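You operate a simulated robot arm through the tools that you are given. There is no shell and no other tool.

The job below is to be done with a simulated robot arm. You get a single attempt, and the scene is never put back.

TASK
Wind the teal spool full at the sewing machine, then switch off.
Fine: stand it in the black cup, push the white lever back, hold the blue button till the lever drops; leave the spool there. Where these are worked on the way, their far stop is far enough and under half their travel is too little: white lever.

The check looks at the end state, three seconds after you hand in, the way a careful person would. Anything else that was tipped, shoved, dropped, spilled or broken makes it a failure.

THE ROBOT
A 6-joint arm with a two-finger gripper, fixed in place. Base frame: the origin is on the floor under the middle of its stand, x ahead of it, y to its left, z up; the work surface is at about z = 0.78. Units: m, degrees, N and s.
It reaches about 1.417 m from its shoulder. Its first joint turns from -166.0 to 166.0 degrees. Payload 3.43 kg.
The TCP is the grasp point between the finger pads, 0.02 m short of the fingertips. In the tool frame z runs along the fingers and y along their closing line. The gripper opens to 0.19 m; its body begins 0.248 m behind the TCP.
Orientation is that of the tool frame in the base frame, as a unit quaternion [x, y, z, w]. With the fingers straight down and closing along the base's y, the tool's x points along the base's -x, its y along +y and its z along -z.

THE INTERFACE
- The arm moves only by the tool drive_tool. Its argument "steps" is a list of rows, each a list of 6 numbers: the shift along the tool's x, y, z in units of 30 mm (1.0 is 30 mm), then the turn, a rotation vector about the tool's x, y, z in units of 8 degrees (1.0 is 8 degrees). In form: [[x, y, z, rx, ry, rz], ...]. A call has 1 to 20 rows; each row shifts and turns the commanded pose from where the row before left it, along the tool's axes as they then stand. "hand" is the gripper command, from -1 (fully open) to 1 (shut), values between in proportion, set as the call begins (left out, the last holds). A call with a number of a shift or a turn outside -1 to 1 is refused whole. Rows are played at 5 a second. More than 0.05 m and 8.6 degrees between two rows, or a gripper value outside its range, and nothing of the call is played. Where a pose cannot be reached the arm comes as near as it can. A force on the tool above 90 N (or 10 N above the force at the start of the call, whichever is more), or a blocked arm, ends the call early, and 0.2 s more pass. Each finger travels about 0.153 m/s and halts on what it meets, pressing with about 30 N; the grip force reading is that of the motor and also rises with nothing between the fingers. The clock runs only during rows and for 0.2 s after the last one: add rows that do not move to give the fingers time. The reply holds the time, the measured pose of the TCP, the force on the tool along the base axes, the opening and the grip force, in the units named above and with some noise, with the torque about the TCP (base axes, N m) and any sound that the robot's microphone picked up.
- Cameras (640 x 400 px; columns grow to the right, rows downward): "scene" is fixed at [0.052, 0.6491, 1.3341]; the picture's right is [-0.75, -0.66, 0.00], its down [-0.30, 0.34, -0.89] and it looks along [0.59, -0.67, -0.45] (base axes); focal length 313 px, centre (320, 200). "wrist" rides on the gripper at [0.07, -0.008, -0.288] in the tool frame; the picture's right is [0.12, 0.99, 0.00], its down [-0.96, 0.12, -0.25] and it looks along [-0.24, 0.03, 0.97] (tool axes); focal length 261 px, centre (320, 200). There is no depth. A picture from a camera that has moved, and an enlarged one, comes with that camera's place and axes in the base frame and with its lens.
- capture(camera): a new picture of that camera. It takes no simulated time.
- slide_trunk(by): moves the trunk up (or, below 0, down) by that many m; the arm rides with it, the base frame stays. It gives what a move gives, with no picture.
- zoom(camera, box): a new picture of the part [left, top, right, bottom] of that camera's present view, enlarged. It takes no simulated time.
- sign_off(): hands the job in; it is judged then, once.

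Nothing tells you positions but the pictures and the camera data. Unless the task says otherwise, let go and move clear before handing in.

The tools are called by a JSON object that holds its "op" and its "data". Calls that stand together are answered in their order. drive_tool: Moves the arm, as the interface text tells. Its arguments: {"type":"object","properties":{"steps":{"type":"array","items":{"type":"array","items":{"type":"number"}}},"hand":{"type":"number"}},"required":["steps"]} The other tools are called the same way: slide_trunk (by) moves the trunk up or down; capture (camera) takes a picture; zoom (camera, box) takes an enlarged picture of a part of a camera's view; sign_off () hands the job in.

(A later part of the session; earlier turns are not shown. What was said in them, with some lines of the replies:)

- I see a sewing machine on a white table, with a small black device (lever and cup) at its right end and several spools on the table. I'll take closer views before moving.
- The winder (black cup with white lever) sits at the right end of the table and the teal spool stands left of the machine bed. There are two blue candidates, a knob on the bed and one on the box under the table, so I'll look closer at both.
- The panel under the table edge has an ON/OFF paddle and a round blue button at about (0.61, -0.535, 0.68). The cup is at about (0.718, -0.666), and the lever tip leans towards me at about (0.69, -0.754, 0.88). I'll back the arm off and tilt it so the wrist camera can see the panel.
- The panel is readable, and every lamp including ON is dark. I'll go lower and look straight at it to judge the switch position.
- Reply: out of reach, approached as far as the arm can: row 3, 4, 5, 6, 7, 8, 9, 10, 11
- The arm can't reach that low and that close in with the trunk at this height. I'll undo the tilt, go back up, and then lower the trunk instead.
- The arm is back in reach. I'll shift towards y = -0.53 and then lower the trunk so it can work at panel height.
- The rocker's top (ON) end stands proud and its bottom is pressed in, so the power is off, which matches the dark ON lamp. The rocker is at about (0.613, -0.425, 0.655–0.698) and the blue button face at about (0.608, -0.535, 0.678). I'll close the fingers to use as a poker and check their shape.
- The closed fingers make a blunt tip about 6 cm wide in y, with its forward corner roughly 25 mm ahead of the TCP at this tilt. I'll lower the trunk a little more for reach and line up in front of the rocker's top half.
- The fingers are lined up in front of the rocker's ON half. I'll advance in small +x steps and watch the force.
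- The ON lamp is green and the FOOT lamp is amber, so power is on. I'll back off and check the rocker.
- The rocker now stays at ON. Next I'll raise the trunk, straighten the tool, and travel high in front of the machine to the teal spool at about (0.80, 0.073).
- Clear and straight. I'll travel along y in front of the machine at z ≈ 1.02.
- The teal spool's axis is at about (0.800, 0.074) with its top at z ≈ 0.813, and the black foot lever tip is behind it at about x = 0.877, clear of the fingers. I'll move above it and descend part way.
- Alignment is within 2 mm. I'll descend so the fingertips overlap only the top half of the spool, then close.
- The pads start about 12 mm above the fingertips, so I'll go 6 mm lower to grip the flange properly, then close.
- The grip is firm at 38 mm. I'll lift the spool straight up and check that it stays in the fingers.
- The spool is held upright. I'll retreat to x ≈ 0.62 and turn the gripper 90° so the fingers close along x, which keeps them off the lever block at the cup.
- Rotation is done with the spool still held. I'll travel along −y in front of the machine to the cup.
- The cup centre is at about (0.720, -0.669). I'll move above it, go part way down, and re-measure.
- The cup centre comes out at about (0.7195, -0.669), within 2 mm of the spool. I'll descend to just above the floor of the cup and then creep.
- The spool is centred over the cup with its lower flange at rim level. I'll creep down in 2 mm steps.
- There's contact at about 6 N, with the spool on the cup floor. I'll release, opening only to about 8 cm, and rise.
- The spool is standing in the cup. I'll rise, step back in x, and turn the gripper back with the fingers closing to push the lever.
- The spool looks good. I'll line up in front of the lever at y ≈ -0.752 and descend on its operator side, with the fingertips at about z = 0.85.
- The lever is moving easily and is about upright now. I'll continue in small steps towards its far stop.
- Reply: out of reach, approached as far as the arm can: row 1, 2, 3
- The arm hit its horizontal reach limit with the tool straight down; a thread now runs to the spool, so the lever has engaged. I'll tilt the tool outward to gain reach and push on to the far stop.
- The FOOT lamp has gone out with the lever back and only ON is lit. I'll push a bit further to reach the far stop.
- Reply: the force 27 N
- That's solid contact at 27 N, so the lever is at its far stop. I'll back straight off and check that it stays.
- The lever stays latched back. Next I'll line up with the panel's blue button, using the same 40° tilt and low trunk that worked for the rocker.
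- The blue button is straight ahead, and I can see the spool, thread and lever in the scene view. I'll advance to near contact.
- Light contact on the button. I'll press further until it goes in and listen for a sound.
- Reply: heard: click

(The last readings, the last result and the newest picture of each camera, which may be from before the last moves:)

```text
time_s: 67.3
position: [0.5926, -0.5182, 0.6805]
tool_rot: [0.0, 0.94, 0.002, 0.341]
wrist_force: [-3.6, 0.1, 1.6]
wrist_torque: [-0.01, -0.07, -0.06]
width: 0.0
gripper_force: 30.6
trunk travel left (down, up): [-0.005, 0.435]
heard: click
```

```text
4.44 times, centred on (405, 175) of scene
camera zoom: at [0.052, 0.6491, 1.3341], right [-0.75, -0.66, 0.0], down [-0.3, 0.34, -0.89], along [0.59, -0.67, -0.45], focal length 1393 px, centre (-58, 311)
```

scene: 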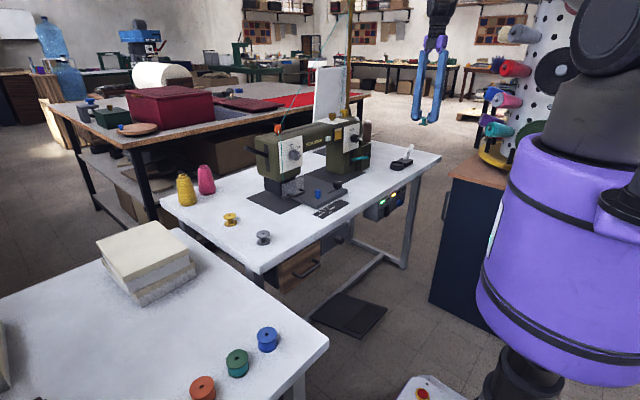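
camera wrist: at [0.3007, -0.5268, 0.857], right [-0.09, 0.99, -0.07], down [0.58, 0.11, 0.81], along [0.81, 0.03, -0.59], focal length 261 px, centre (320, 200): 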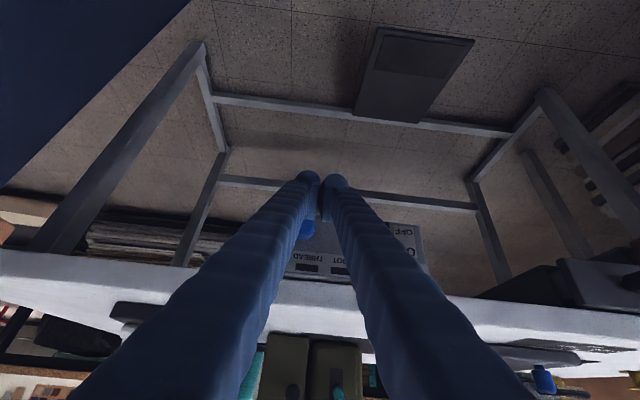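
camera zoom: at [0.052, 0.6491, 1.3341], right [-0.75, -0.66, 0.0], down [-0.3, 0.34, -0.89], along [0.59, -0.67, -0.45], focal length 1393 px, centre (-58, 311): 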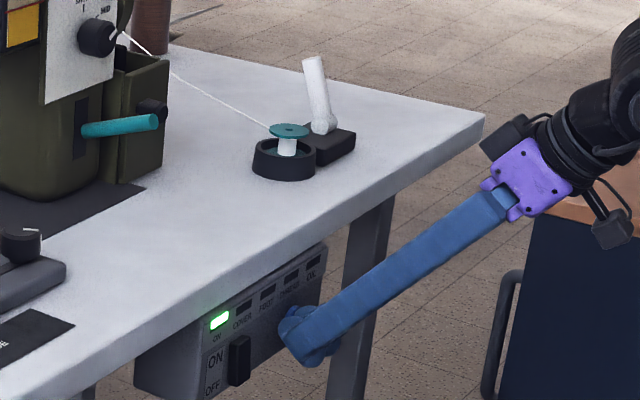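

A click, and white thread is starting to build on the spool. I'll hold the button and watch the lever.

{"op": "drive_tool", "data": {"steps": [[-0.026, 0, 0.0215, 0, 0, 0], [0, 0, 0, 0, 0, 0], [0, 0, 0, 0, 0, 0], [0, 0, 0, 0, 0, 0], [0, 0, 0, 0, 0, 0]]}}

{"op": "zoom", "data": {"camera": "scene", "box": [355, 130, 455, 220]}}

```text
time_s: 68.5
position: [0.5926, -0.5183, 0.6802]
tool_rot: [0.0, 0.94, 0.001, 0.341]
wrist_force: [-8.2, 0.8, 0.5]
wrist_torque: [-0.03, -0.01, -0.1]
width: 0.0
gripper_force: 30.4
trunk travel left (down, up): [-0.005, 0.435]
```

```text
4.44 times, centred on (405, 175) of scene
camera zoom: at [0.052, 0.6491, 1.3341], right [-0.75, -0.66, 0.0], down [-0.3, 0.34, -0.89], along [0.59, -0.67, -0.45], focal length 1393 px, centre (-58, 311)
```

zoom: 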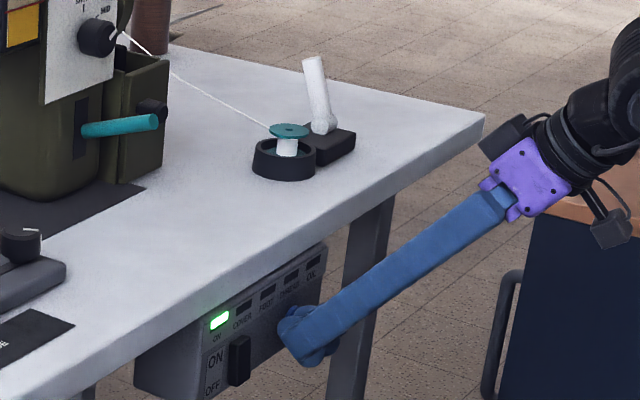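

The wound thread is thickening and the lever is still back. I'll keep holding.

{"op": "drive_tool", "data": {"steps": [[0, 0, 0, 0, 0, 0], [0, 0, 0, 0, 0, 0], [0, 0, 0, 0, 0, 0], [0, 0, 0, 0, 0, 0], [0, 0, 0, 0, 0, 0], [0, 0, 0, 0, 0, 0], [0, 0, 0, 0, 0, 0], [0, 0, 0, 0, 0, 0], [0, 0, 0, 0, 0, 0]]}}

{"op": "zoom", "data": {"camera": "scene", "box": [355, 130, 455, 220]}}

```text
time_s: 70.5
position: [0.5927, -0.5182, 0.6812]
tool_rot: [0.0, 0.94, 0.002, 0.341]
wrist_force: [-9.1, 0.4, -1.8]
wrist_torque: [0.05, 0.02, -0.09]
width: 0.0
gripper_force: 29.7
trunk travel left (down, up): [-0.005, 0.435]
```

```text
4.44 times, centred on (405, 175) of scene
camera zoom: at [0.052, 0.6491, 1.3341], right [-0.75, -0.66, 0.0], down [-0.3, 0.34, -0.89], along [0.59, -0.67, -0.45], focal length 1393 px, centre (-58, 311)
```

zoom: 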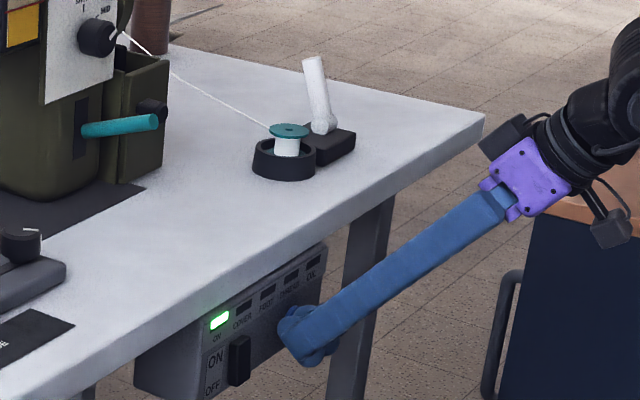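

The thread is still thickening and the lever hasn't dropped. I'll keep holding.

{"op": "drive_tool", "data": {"steps": [[0, 0, 0, 0, 0, 0], [0, 0, 0, 0, 0, 0], [0, 0, 0, 0, 0, 0], [0, 0, 0, 0, 0, 0], [0, 0, 0, 0, 0, 0], [0, 0, 0, 0, 0, 0], [0, 0, 0, 0, 0, 0], [0, 0, 0, 0, 0, 0], [0, 0, 0, 0, 0, 0]]}}

{"op": "zoom", "data": {"camera": "scene", "box": [355, 130, 455, 220]}}

```text
time_s: 72.5
position: [0.5936, -0.518, 0.6811]
tool_rot: [0.0, 0.94, 0.001, 0.342]
wrist_force: [-8.9, -0.1, -0.1]
wrist_torque: [0.03, 0.0, -0.13]
width: 0.0
gripper_force: 29.9
trunk travel left (down, up): [-0.005, 0.435]
```

```text
4.44 times, centred on (405, 175) of scene
camera zoom: at [0.052, 0.6491, 1.3341], right [-0.75, -0.66, 0.0], down [-0.3, 0.34, -0.89], along [0.59, -0.67, -0.45], focal length 1393 px, centre (-58, 311)
```

zoom: 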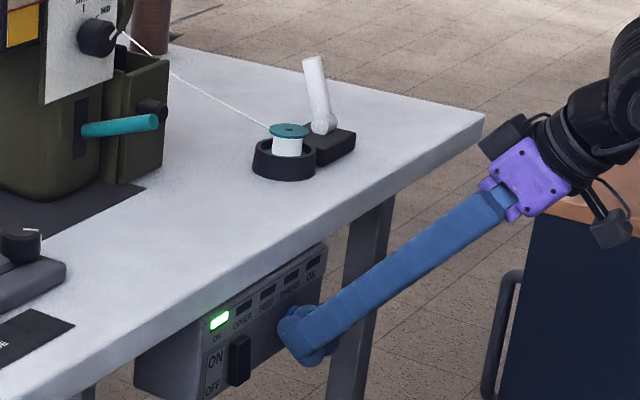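

The winding is nearly out to the flange. I'll keep holding.

{"op": "drive_tool", "data": {"steps": [[0, 0, 0, 0, 0, 0], [0, 0, 0, 0, 0, 0], [0, 0, 0, 0, 0, 0], [0, 0, 0, 0, 0, 0], [0, 0, 0, 0, 0, 0], [0, 0, 0, 0, 0, 0], [0, 0, 0, 0, 0, 0]]}}

{"op": "zoom", "data": {"camera": "scene", "box": [355, 130, 455, 220]}}

```text
time_s: 74.2
position: [0.5924, -0.5169, 0.681]
tool_rot: [0.0, 0.94, 0.001, 0.341]
wrist_force: [-9.2, -0.2, 0.3]
wrist_torque: [0.02, -0.02, -0.12]
width: 0.0001
gripper_force: 29.5
trunk travel left (down, up): [-0.005, 0.435]
```

```text
4.44 times, centred on (405, 175) of scene
camera zoom: at [0.052, 0.6491, 1.3341], right [-0.75, -0.66, 0.0], down [-0.3, 0.34, -0.89], along [0.59, -0.67, -0.45], focal length 1393 px, centre (-58, 311)
```

zoom: 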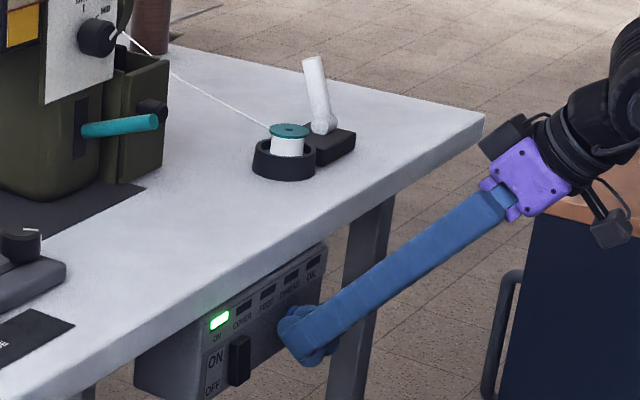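

Almost full, and the lever is still back. I'll hold for shorter intervals.

{"op": "drive_tool", "data": {"steps": [[0, 0, 0, 0, 0, 0], [0, 0, 0, 0, 0, 0], [0, 0, 0, 0, 0, 0], [0, 0, 0, 0, 0, 0]]}}

{"op": "zoom", "data": {"camera": "scene", "box": [355, 130, 455, 220]}}

```text
time_s: 75.2
position: [0.5928, -0.5192, 0.6803]
tool_rot: [0.0, 0.94, 0.001, 0.341]
wrist_force: [-9.5, -1.5, 0.4]
wrist_torque: [0.02, -0.01, -0.15]
width: 0.0001
gripper_force: 29.9
trunk travel left (down, up): [-0.005, 0.435]
```

```text
4.44 times, centred on (405, 175) of scene
camera zoom: at [0.052, 0.6491, 1.3341], right [-0.75, -0.66, 0.0], down [-0.3, 0.34, -0.89], along [0.59, -0.67, -0.45], focal length 1393 px, centre (-58, 311)
```

zoom: 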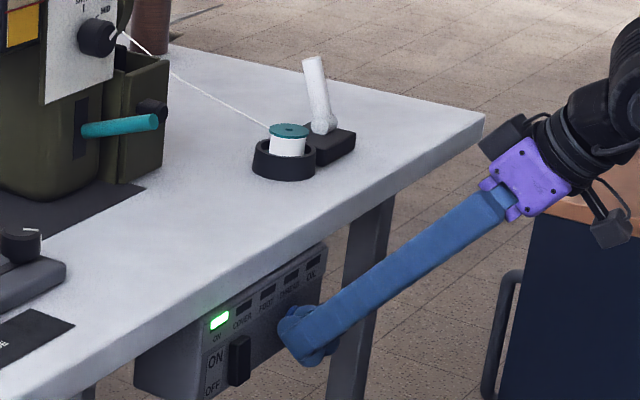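

{"op": "drive_tool", "data": {"steps": [[0, 0, 0, 0, 0, 0], [0, 0, 0, 0, 0, 0], [0, 0, 0, 0, 0, 0], [0, 0, 0, 0, 0, 0]]}}

{"op": "zoom", "data": {"camera": "scene", "box": [355, 130, 455, 220]}}

```text
time_s: 76.2
position: [0.5929, -0.5186, 0.6813]
tool_rot: [0.0, 0.94, 0.001, 0.342]
wrist_force: [-9.2, 0.1, 0.0]
wrist_torque: [0.02, 0.0, -0.08]
width: 0.0
gripper_force: 29.8
trunk travel left (down, up): [-0.005, 0.435]
```

```text
4.44 times, centred on (405, 175) of scene
camera zoom: at [0.052, 0.6491, 1.3341], right [-0.75, -0.66, 0.0], down [-0.3, 0.34, -0.89], along [0.59, -0.67, -0.45], focal length 1393 px, centre (-58, 311)
```

zoom: 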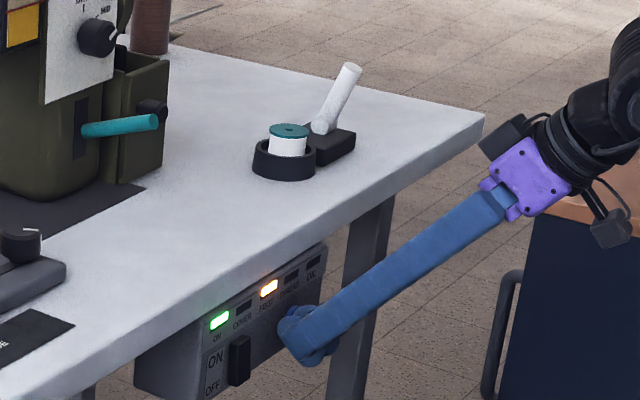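

The lever has dropped forward and the spool is full. I'll release the button and back off, then go to the rocker's OFF half.

{"op": "drive_tool", "data": {"steps": [[0.255, 0, -0.2144, 0, 0, 0], [0.51, 0, -0.43, 0, 0, 0], [0.51, 0, -0.43, 0, 0, 0]]}}

{"op": "zoom", "data": {"camera": "scene", "box": [365, 185, 415, 220]}}

{"op": "zoom", "data": {"camera": "scene", "box": [375, 130, 435, 175]}}

```text
time_s: 77.0
position: [0.5434, -0.5172, 0.6809]
tool_rot: [-0.001, 0.94, 0.002, 0.34]
wrist_force: [-0.4, 0.2, 0.3]
wrist_torque: [-0.01, 0.05, -0.03]
width: 0.0
gripper_force: 29.9
trunk travel left (down, up): [-0.005, 0.435]
```

```text
11.43 times, centred on (390, 202) of scene
camera zoom: at [0.052, 0.6491, 1.3341], right [-0.75, -0.66, 0.0], down [-0.3, 0.34, -0.89], along [0.59, -0.67, -0.45], focal length 3582 px, centre (-480, 171)
```

zoom: 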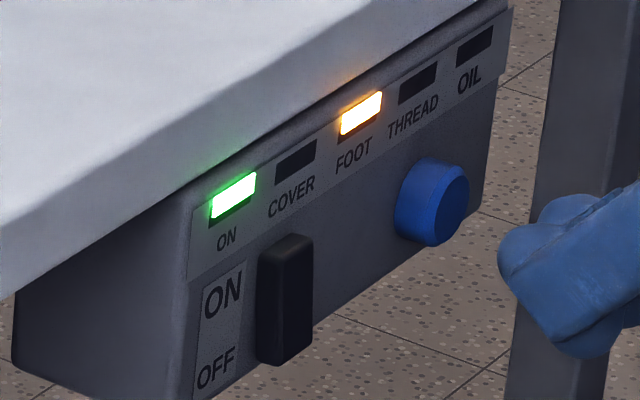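

```text
8.89 times, centred on (405, 152) of scene
camera zoom: at [0.052, 0.6491, 1.3341], right [-0.75, -0.66, 0.0], down [-0.3, 0.34, -0.89], along [0.59, -0.67, -0.45], focal length 2786 px, centre (-436, 622)
```

zoom: 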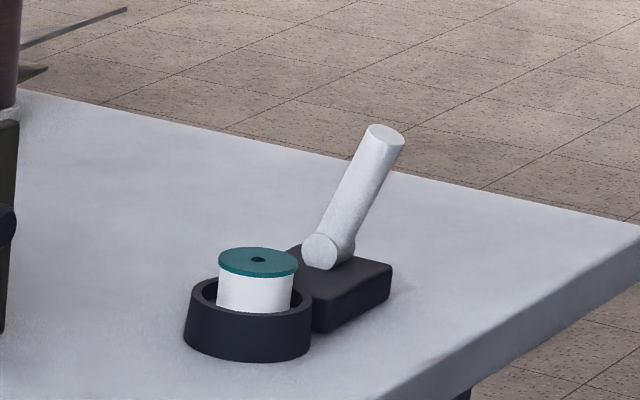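

The spool is full, the lever is forward, and the button has sprung back. I'll move in front of the rocker's lower (OFF) half.

{"op": "drive_tool", "data": {"steps": [[-0.005, 0.7725, 0.21, 0, 0, 0], [-0.005, 0.7725, 0.21, 0, 0, 0], [-0.005, 0.7725, 0.21, 0, 0, 0], [-0.005, 0.7725, 0.21, 0, 0, 0]]}}

{"op": "zoom", "data": {"camera": "scene", "box": [365, 185, 415, 220]}}

```text
time_s: 78.0
position: [0.5596, -0.4268, 0.6621]
tool_rot: [-0.001, 0.941, 0.007, 0.338]
wrist_force: [0.1, -1.0, 0.4]
wrist_torque: [0.01, 0.01, 0.01]
width: 0.0
gripper_force: 30.0
trunk travel left (down, up): [-0.005, 0.435]
```

```text
11.43 times, centred on (390, 202) of scene
camera zoom: at [0.052, 0.6491, 1.3341], right [-0.75, -0.66, 0.0], down [-0.3, 0.34, -0.89], along [0.59, -0.67, -0.45], focal length 3582 px, centre (-480, 171)
```

zoom: 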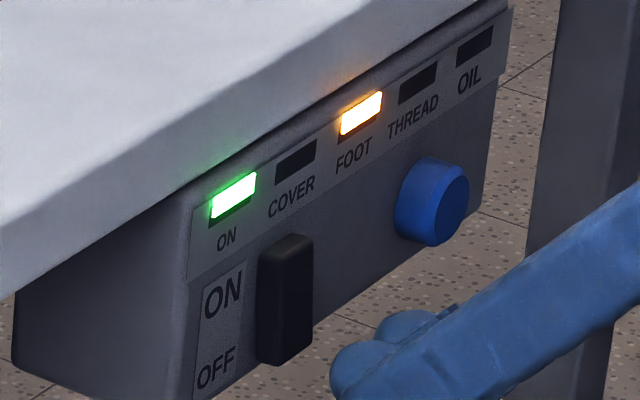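

{"op": "drive_tool", "data": {"steps": [[-0.255, 0, 0.2144, 0, 0, 0], [-0.204, 0, 0.1715, 0, 0, 0], [-0.077, 0, 0.064, 0, 0, 0]]}}

{"op": "zoom", "data": {"camera": "scene", "box": [365, 185, 415, 220]}}

```text
time_s: 78.8
position: [0.5805, -0.4251, 0.6629]
tool_rot: [0.0, 0.94, 0.003, 0.341]
wrist_force: [0.3, -0.7, -0.3]
wrist_torque: [0.01, 0.0, 0.03]
width: 0.0
gripper_force: 29.9
trunk travel left (down, up): [-0.005, 0.435]
```

```text
11.43 times, centred on (390, 202) of scene
camera zoom: at [0.052, 0.6491, 1.3341], right [-0.75, -0.66, 0.0], down [-0.3, 0.34, -0.89], along [0.59, -0.67, -0.45], focal length 3582 px, centre (-480, 171)
```

zoom: 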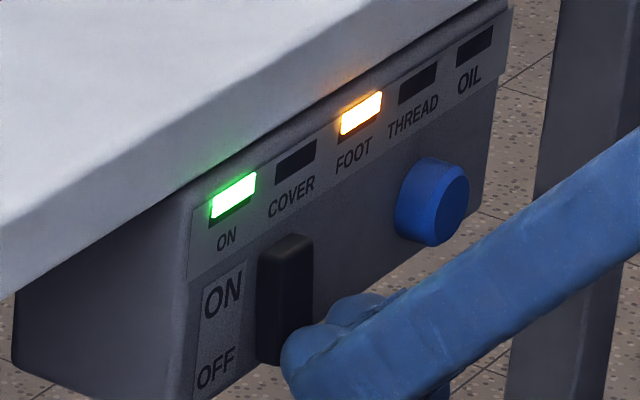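

The tip is just short of the rocker's lower half. I'll press in small steps.

{"op": "drive_tool", "data": {"steps": [[-0.077, 0, 0.064, 0, 0, 0], [-0.077, 0, 0.064, 0, 0, 0], [-0.051, 0, 0.043, 0, 0, 0]]}}

{"op": "zoom", "data": {"camera": "scene", "box": [365, 185, 415, 220]}}

```text
time_s: 79.5
position: [0.5889, -0.4254, 0.6631]
tool_rot: [0.0, 0.94, 0.001, 0.341]
wrist_force: [-0.6, -0.8, 0.3]
wrist_torque: [0.03, 0.01, -0.01]
width: 0.0
gripper_force: 34.3
trunk travel left (down, up): [-0.005, 0.435]
```

```text
11.43 times, centred on (390, 202) of scene
camera zoom: at [0.052, 0.6491, 1.3341], right [-0.75, -0.66, 0.0], down [-0.3, 0.34, -0.89], along [0.59, -0.67, -0.45], focal length 3582 px, centre (-480, 171)
```

zoom: 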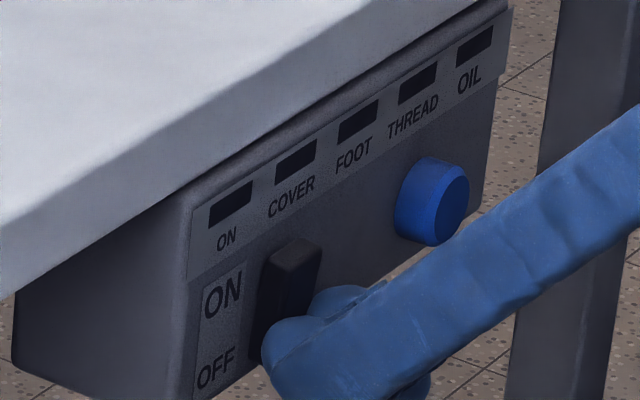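

All lamps are dark and the rocker has flipped to OFF. I'll back off, raise clear, and check everything.

{"op": "drive_tool", "data": {"steps": [[0.255, 0, -0.2144, 0, 0, 0], [0.51, 0, -0.43, 0, 0, 0], [0.51, 0, -0.43, 0, 0, 0], [0.4, 0, -0.336, 0, 0, 0]]}}

{"op": "slide_trunk", "data": {"by": 0.3}}

{"op": "capture", "data": {"camera": "scene"}}

{"op": "zoom", "data": {"camera": "scene", "box": [365, 185, 415, 220]}}

{"op": "zoom", "data": {"camera": "scene", "box": [375, 130, 435, 175]}}

{"op": "zoom", "data": {"camera": "scene", "box": [210, 110, 400, 250]}}

{"op": "capture", "data": {"camera": "wrist"}}

```text
time_s: 80.5
position: [0.5278, -0.4347, 0.6716]
tool_rot: [0.0, 0.941, 0.007, 0.339]
wrist_force: [0.1, 0.6, -0.3]
wrist_torque: [-0.01, 0.0, -0.02]
width: 0.0001
gripper_force: 33.9
out of reach, approached as far as the arm can: row 3, 4
trunk travel left (down, up): [-0.005, 0.435]
```

```text
time_s: 83.5
position: [0.5277, -0.4319, 0.9723]
tool_rot: [0.0, 0.941, 0.007, 0.339]
wrist_force: [0.9, 0.0, -0.8]
wrist_torque: [-0.03, 0.0, 0.01]
width: 0.0001
gripper_force: 34.4
trunk travel left (down, up): [-0.305, 0.135]
```

```text
taken
```

scene: 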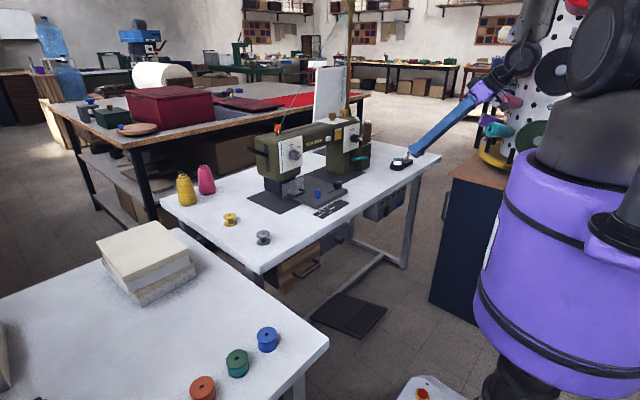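

```text
11.43 times, centred on (390, 202) of scene
camera zoom: at [0.052, 0.6491, 1.3341], right [-0.75, -0.66, 0.0], down [-0.3, 0.34, -0.89], along [0.59, -0.67, -0.45], focal length 3582 px, centre (-480, 171)
```

zoom: 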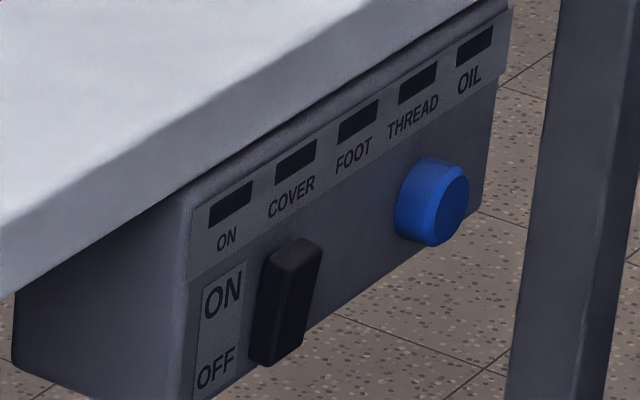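

```text
8.89 times, centred on (405, 152) of scene
camera zoom: at [0.052, 0.6491, 1.3341], right [-0.75, -0.66, 0.0], down [-0.3, 0.34, -0.89], along [0.59, -0.67, -0.45], focal length 2786 px, centre (-436, 622)
```

zoom: 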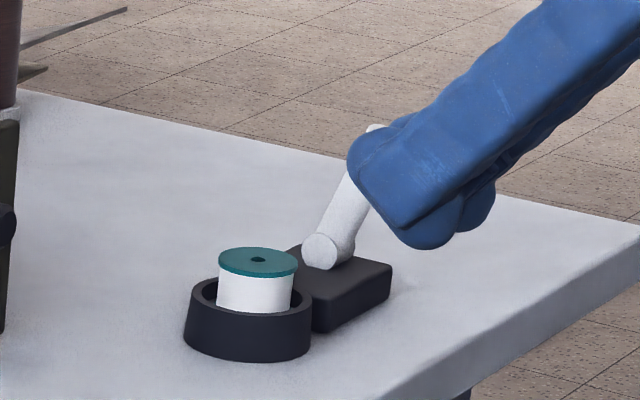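

```text
2.86 times, centred on (305, 180) of scene
camera zoom: at [0.052, 0.6491, 1.3341], right [-0.75, -0.66, 0.0], down [-0.3, 0.34, -0.89], along [0.59, -0.67, -0.45], focal length 896 px, centre (363, 257)
```

zoom: 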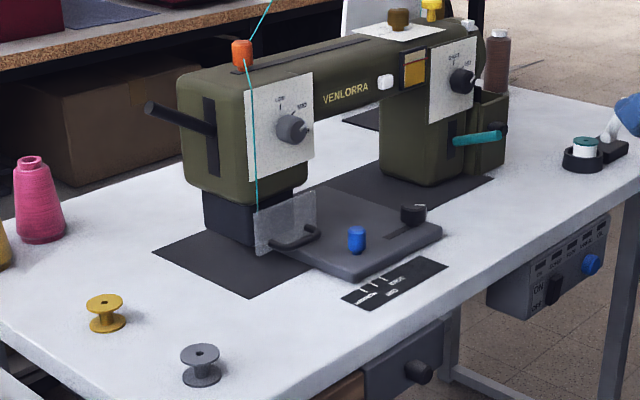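

```text
taken
camera wrist: at [0.2901, -0.4449, 1.1483], right [-0.1, 0.99, -0.06], down [0.58, 0.11, 0.81], along [0.81, 0.04, -0.59], focal length 261 px, centre (320, 200)
```

wrist: 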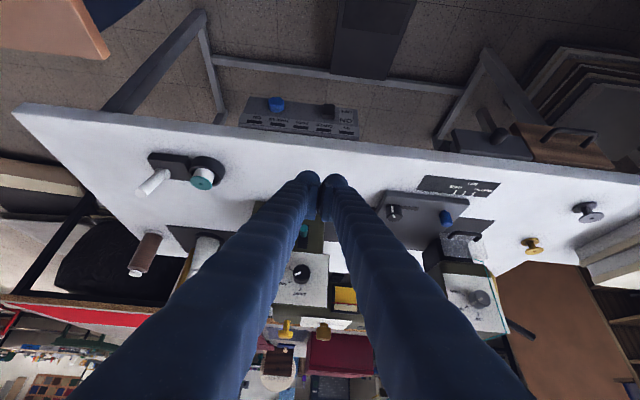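

The power is off, all lamps are dark, the full spool is in the cup and the lever is forward. The gripper is empty and well clear, and nothing else has moved, so I'm handing in.

{"op": "sign_off", "data": {}}

```text
The job is handed in.
```

The teal spool is wound full and standing in the black cup, and the sewing machine is switched off. I've handed the job in, but no result has come back yet.

- **Power:** the machine was off at the start, so I switched it on first at the ON/OFF rocker under the table edge. It is back at OFF and all the lamps are dark.
- **Lever:** I pushed the white lever to its far stop. It dropped forward by itself when the spool was full.
- **Blue button:** there are two blue controls. I used the round button on the panel under the table, not the knob on the machine bed. I held it for about nine seconds, until the lever dropped, and it has sprung back out.
- **Thread colour:** the thread on the spool is white. It fed from the white cone as soon as the lever went back.
- **FOOT lamp:** the amber FOOT lamp lit when the power came on, went out while the lever was back, and came on again when the lever dropped. It did not stop the winding, and I left the foot lever alone.

In the final pictures nothing else has moved or tipped. The gripper is empty and clear of the table.
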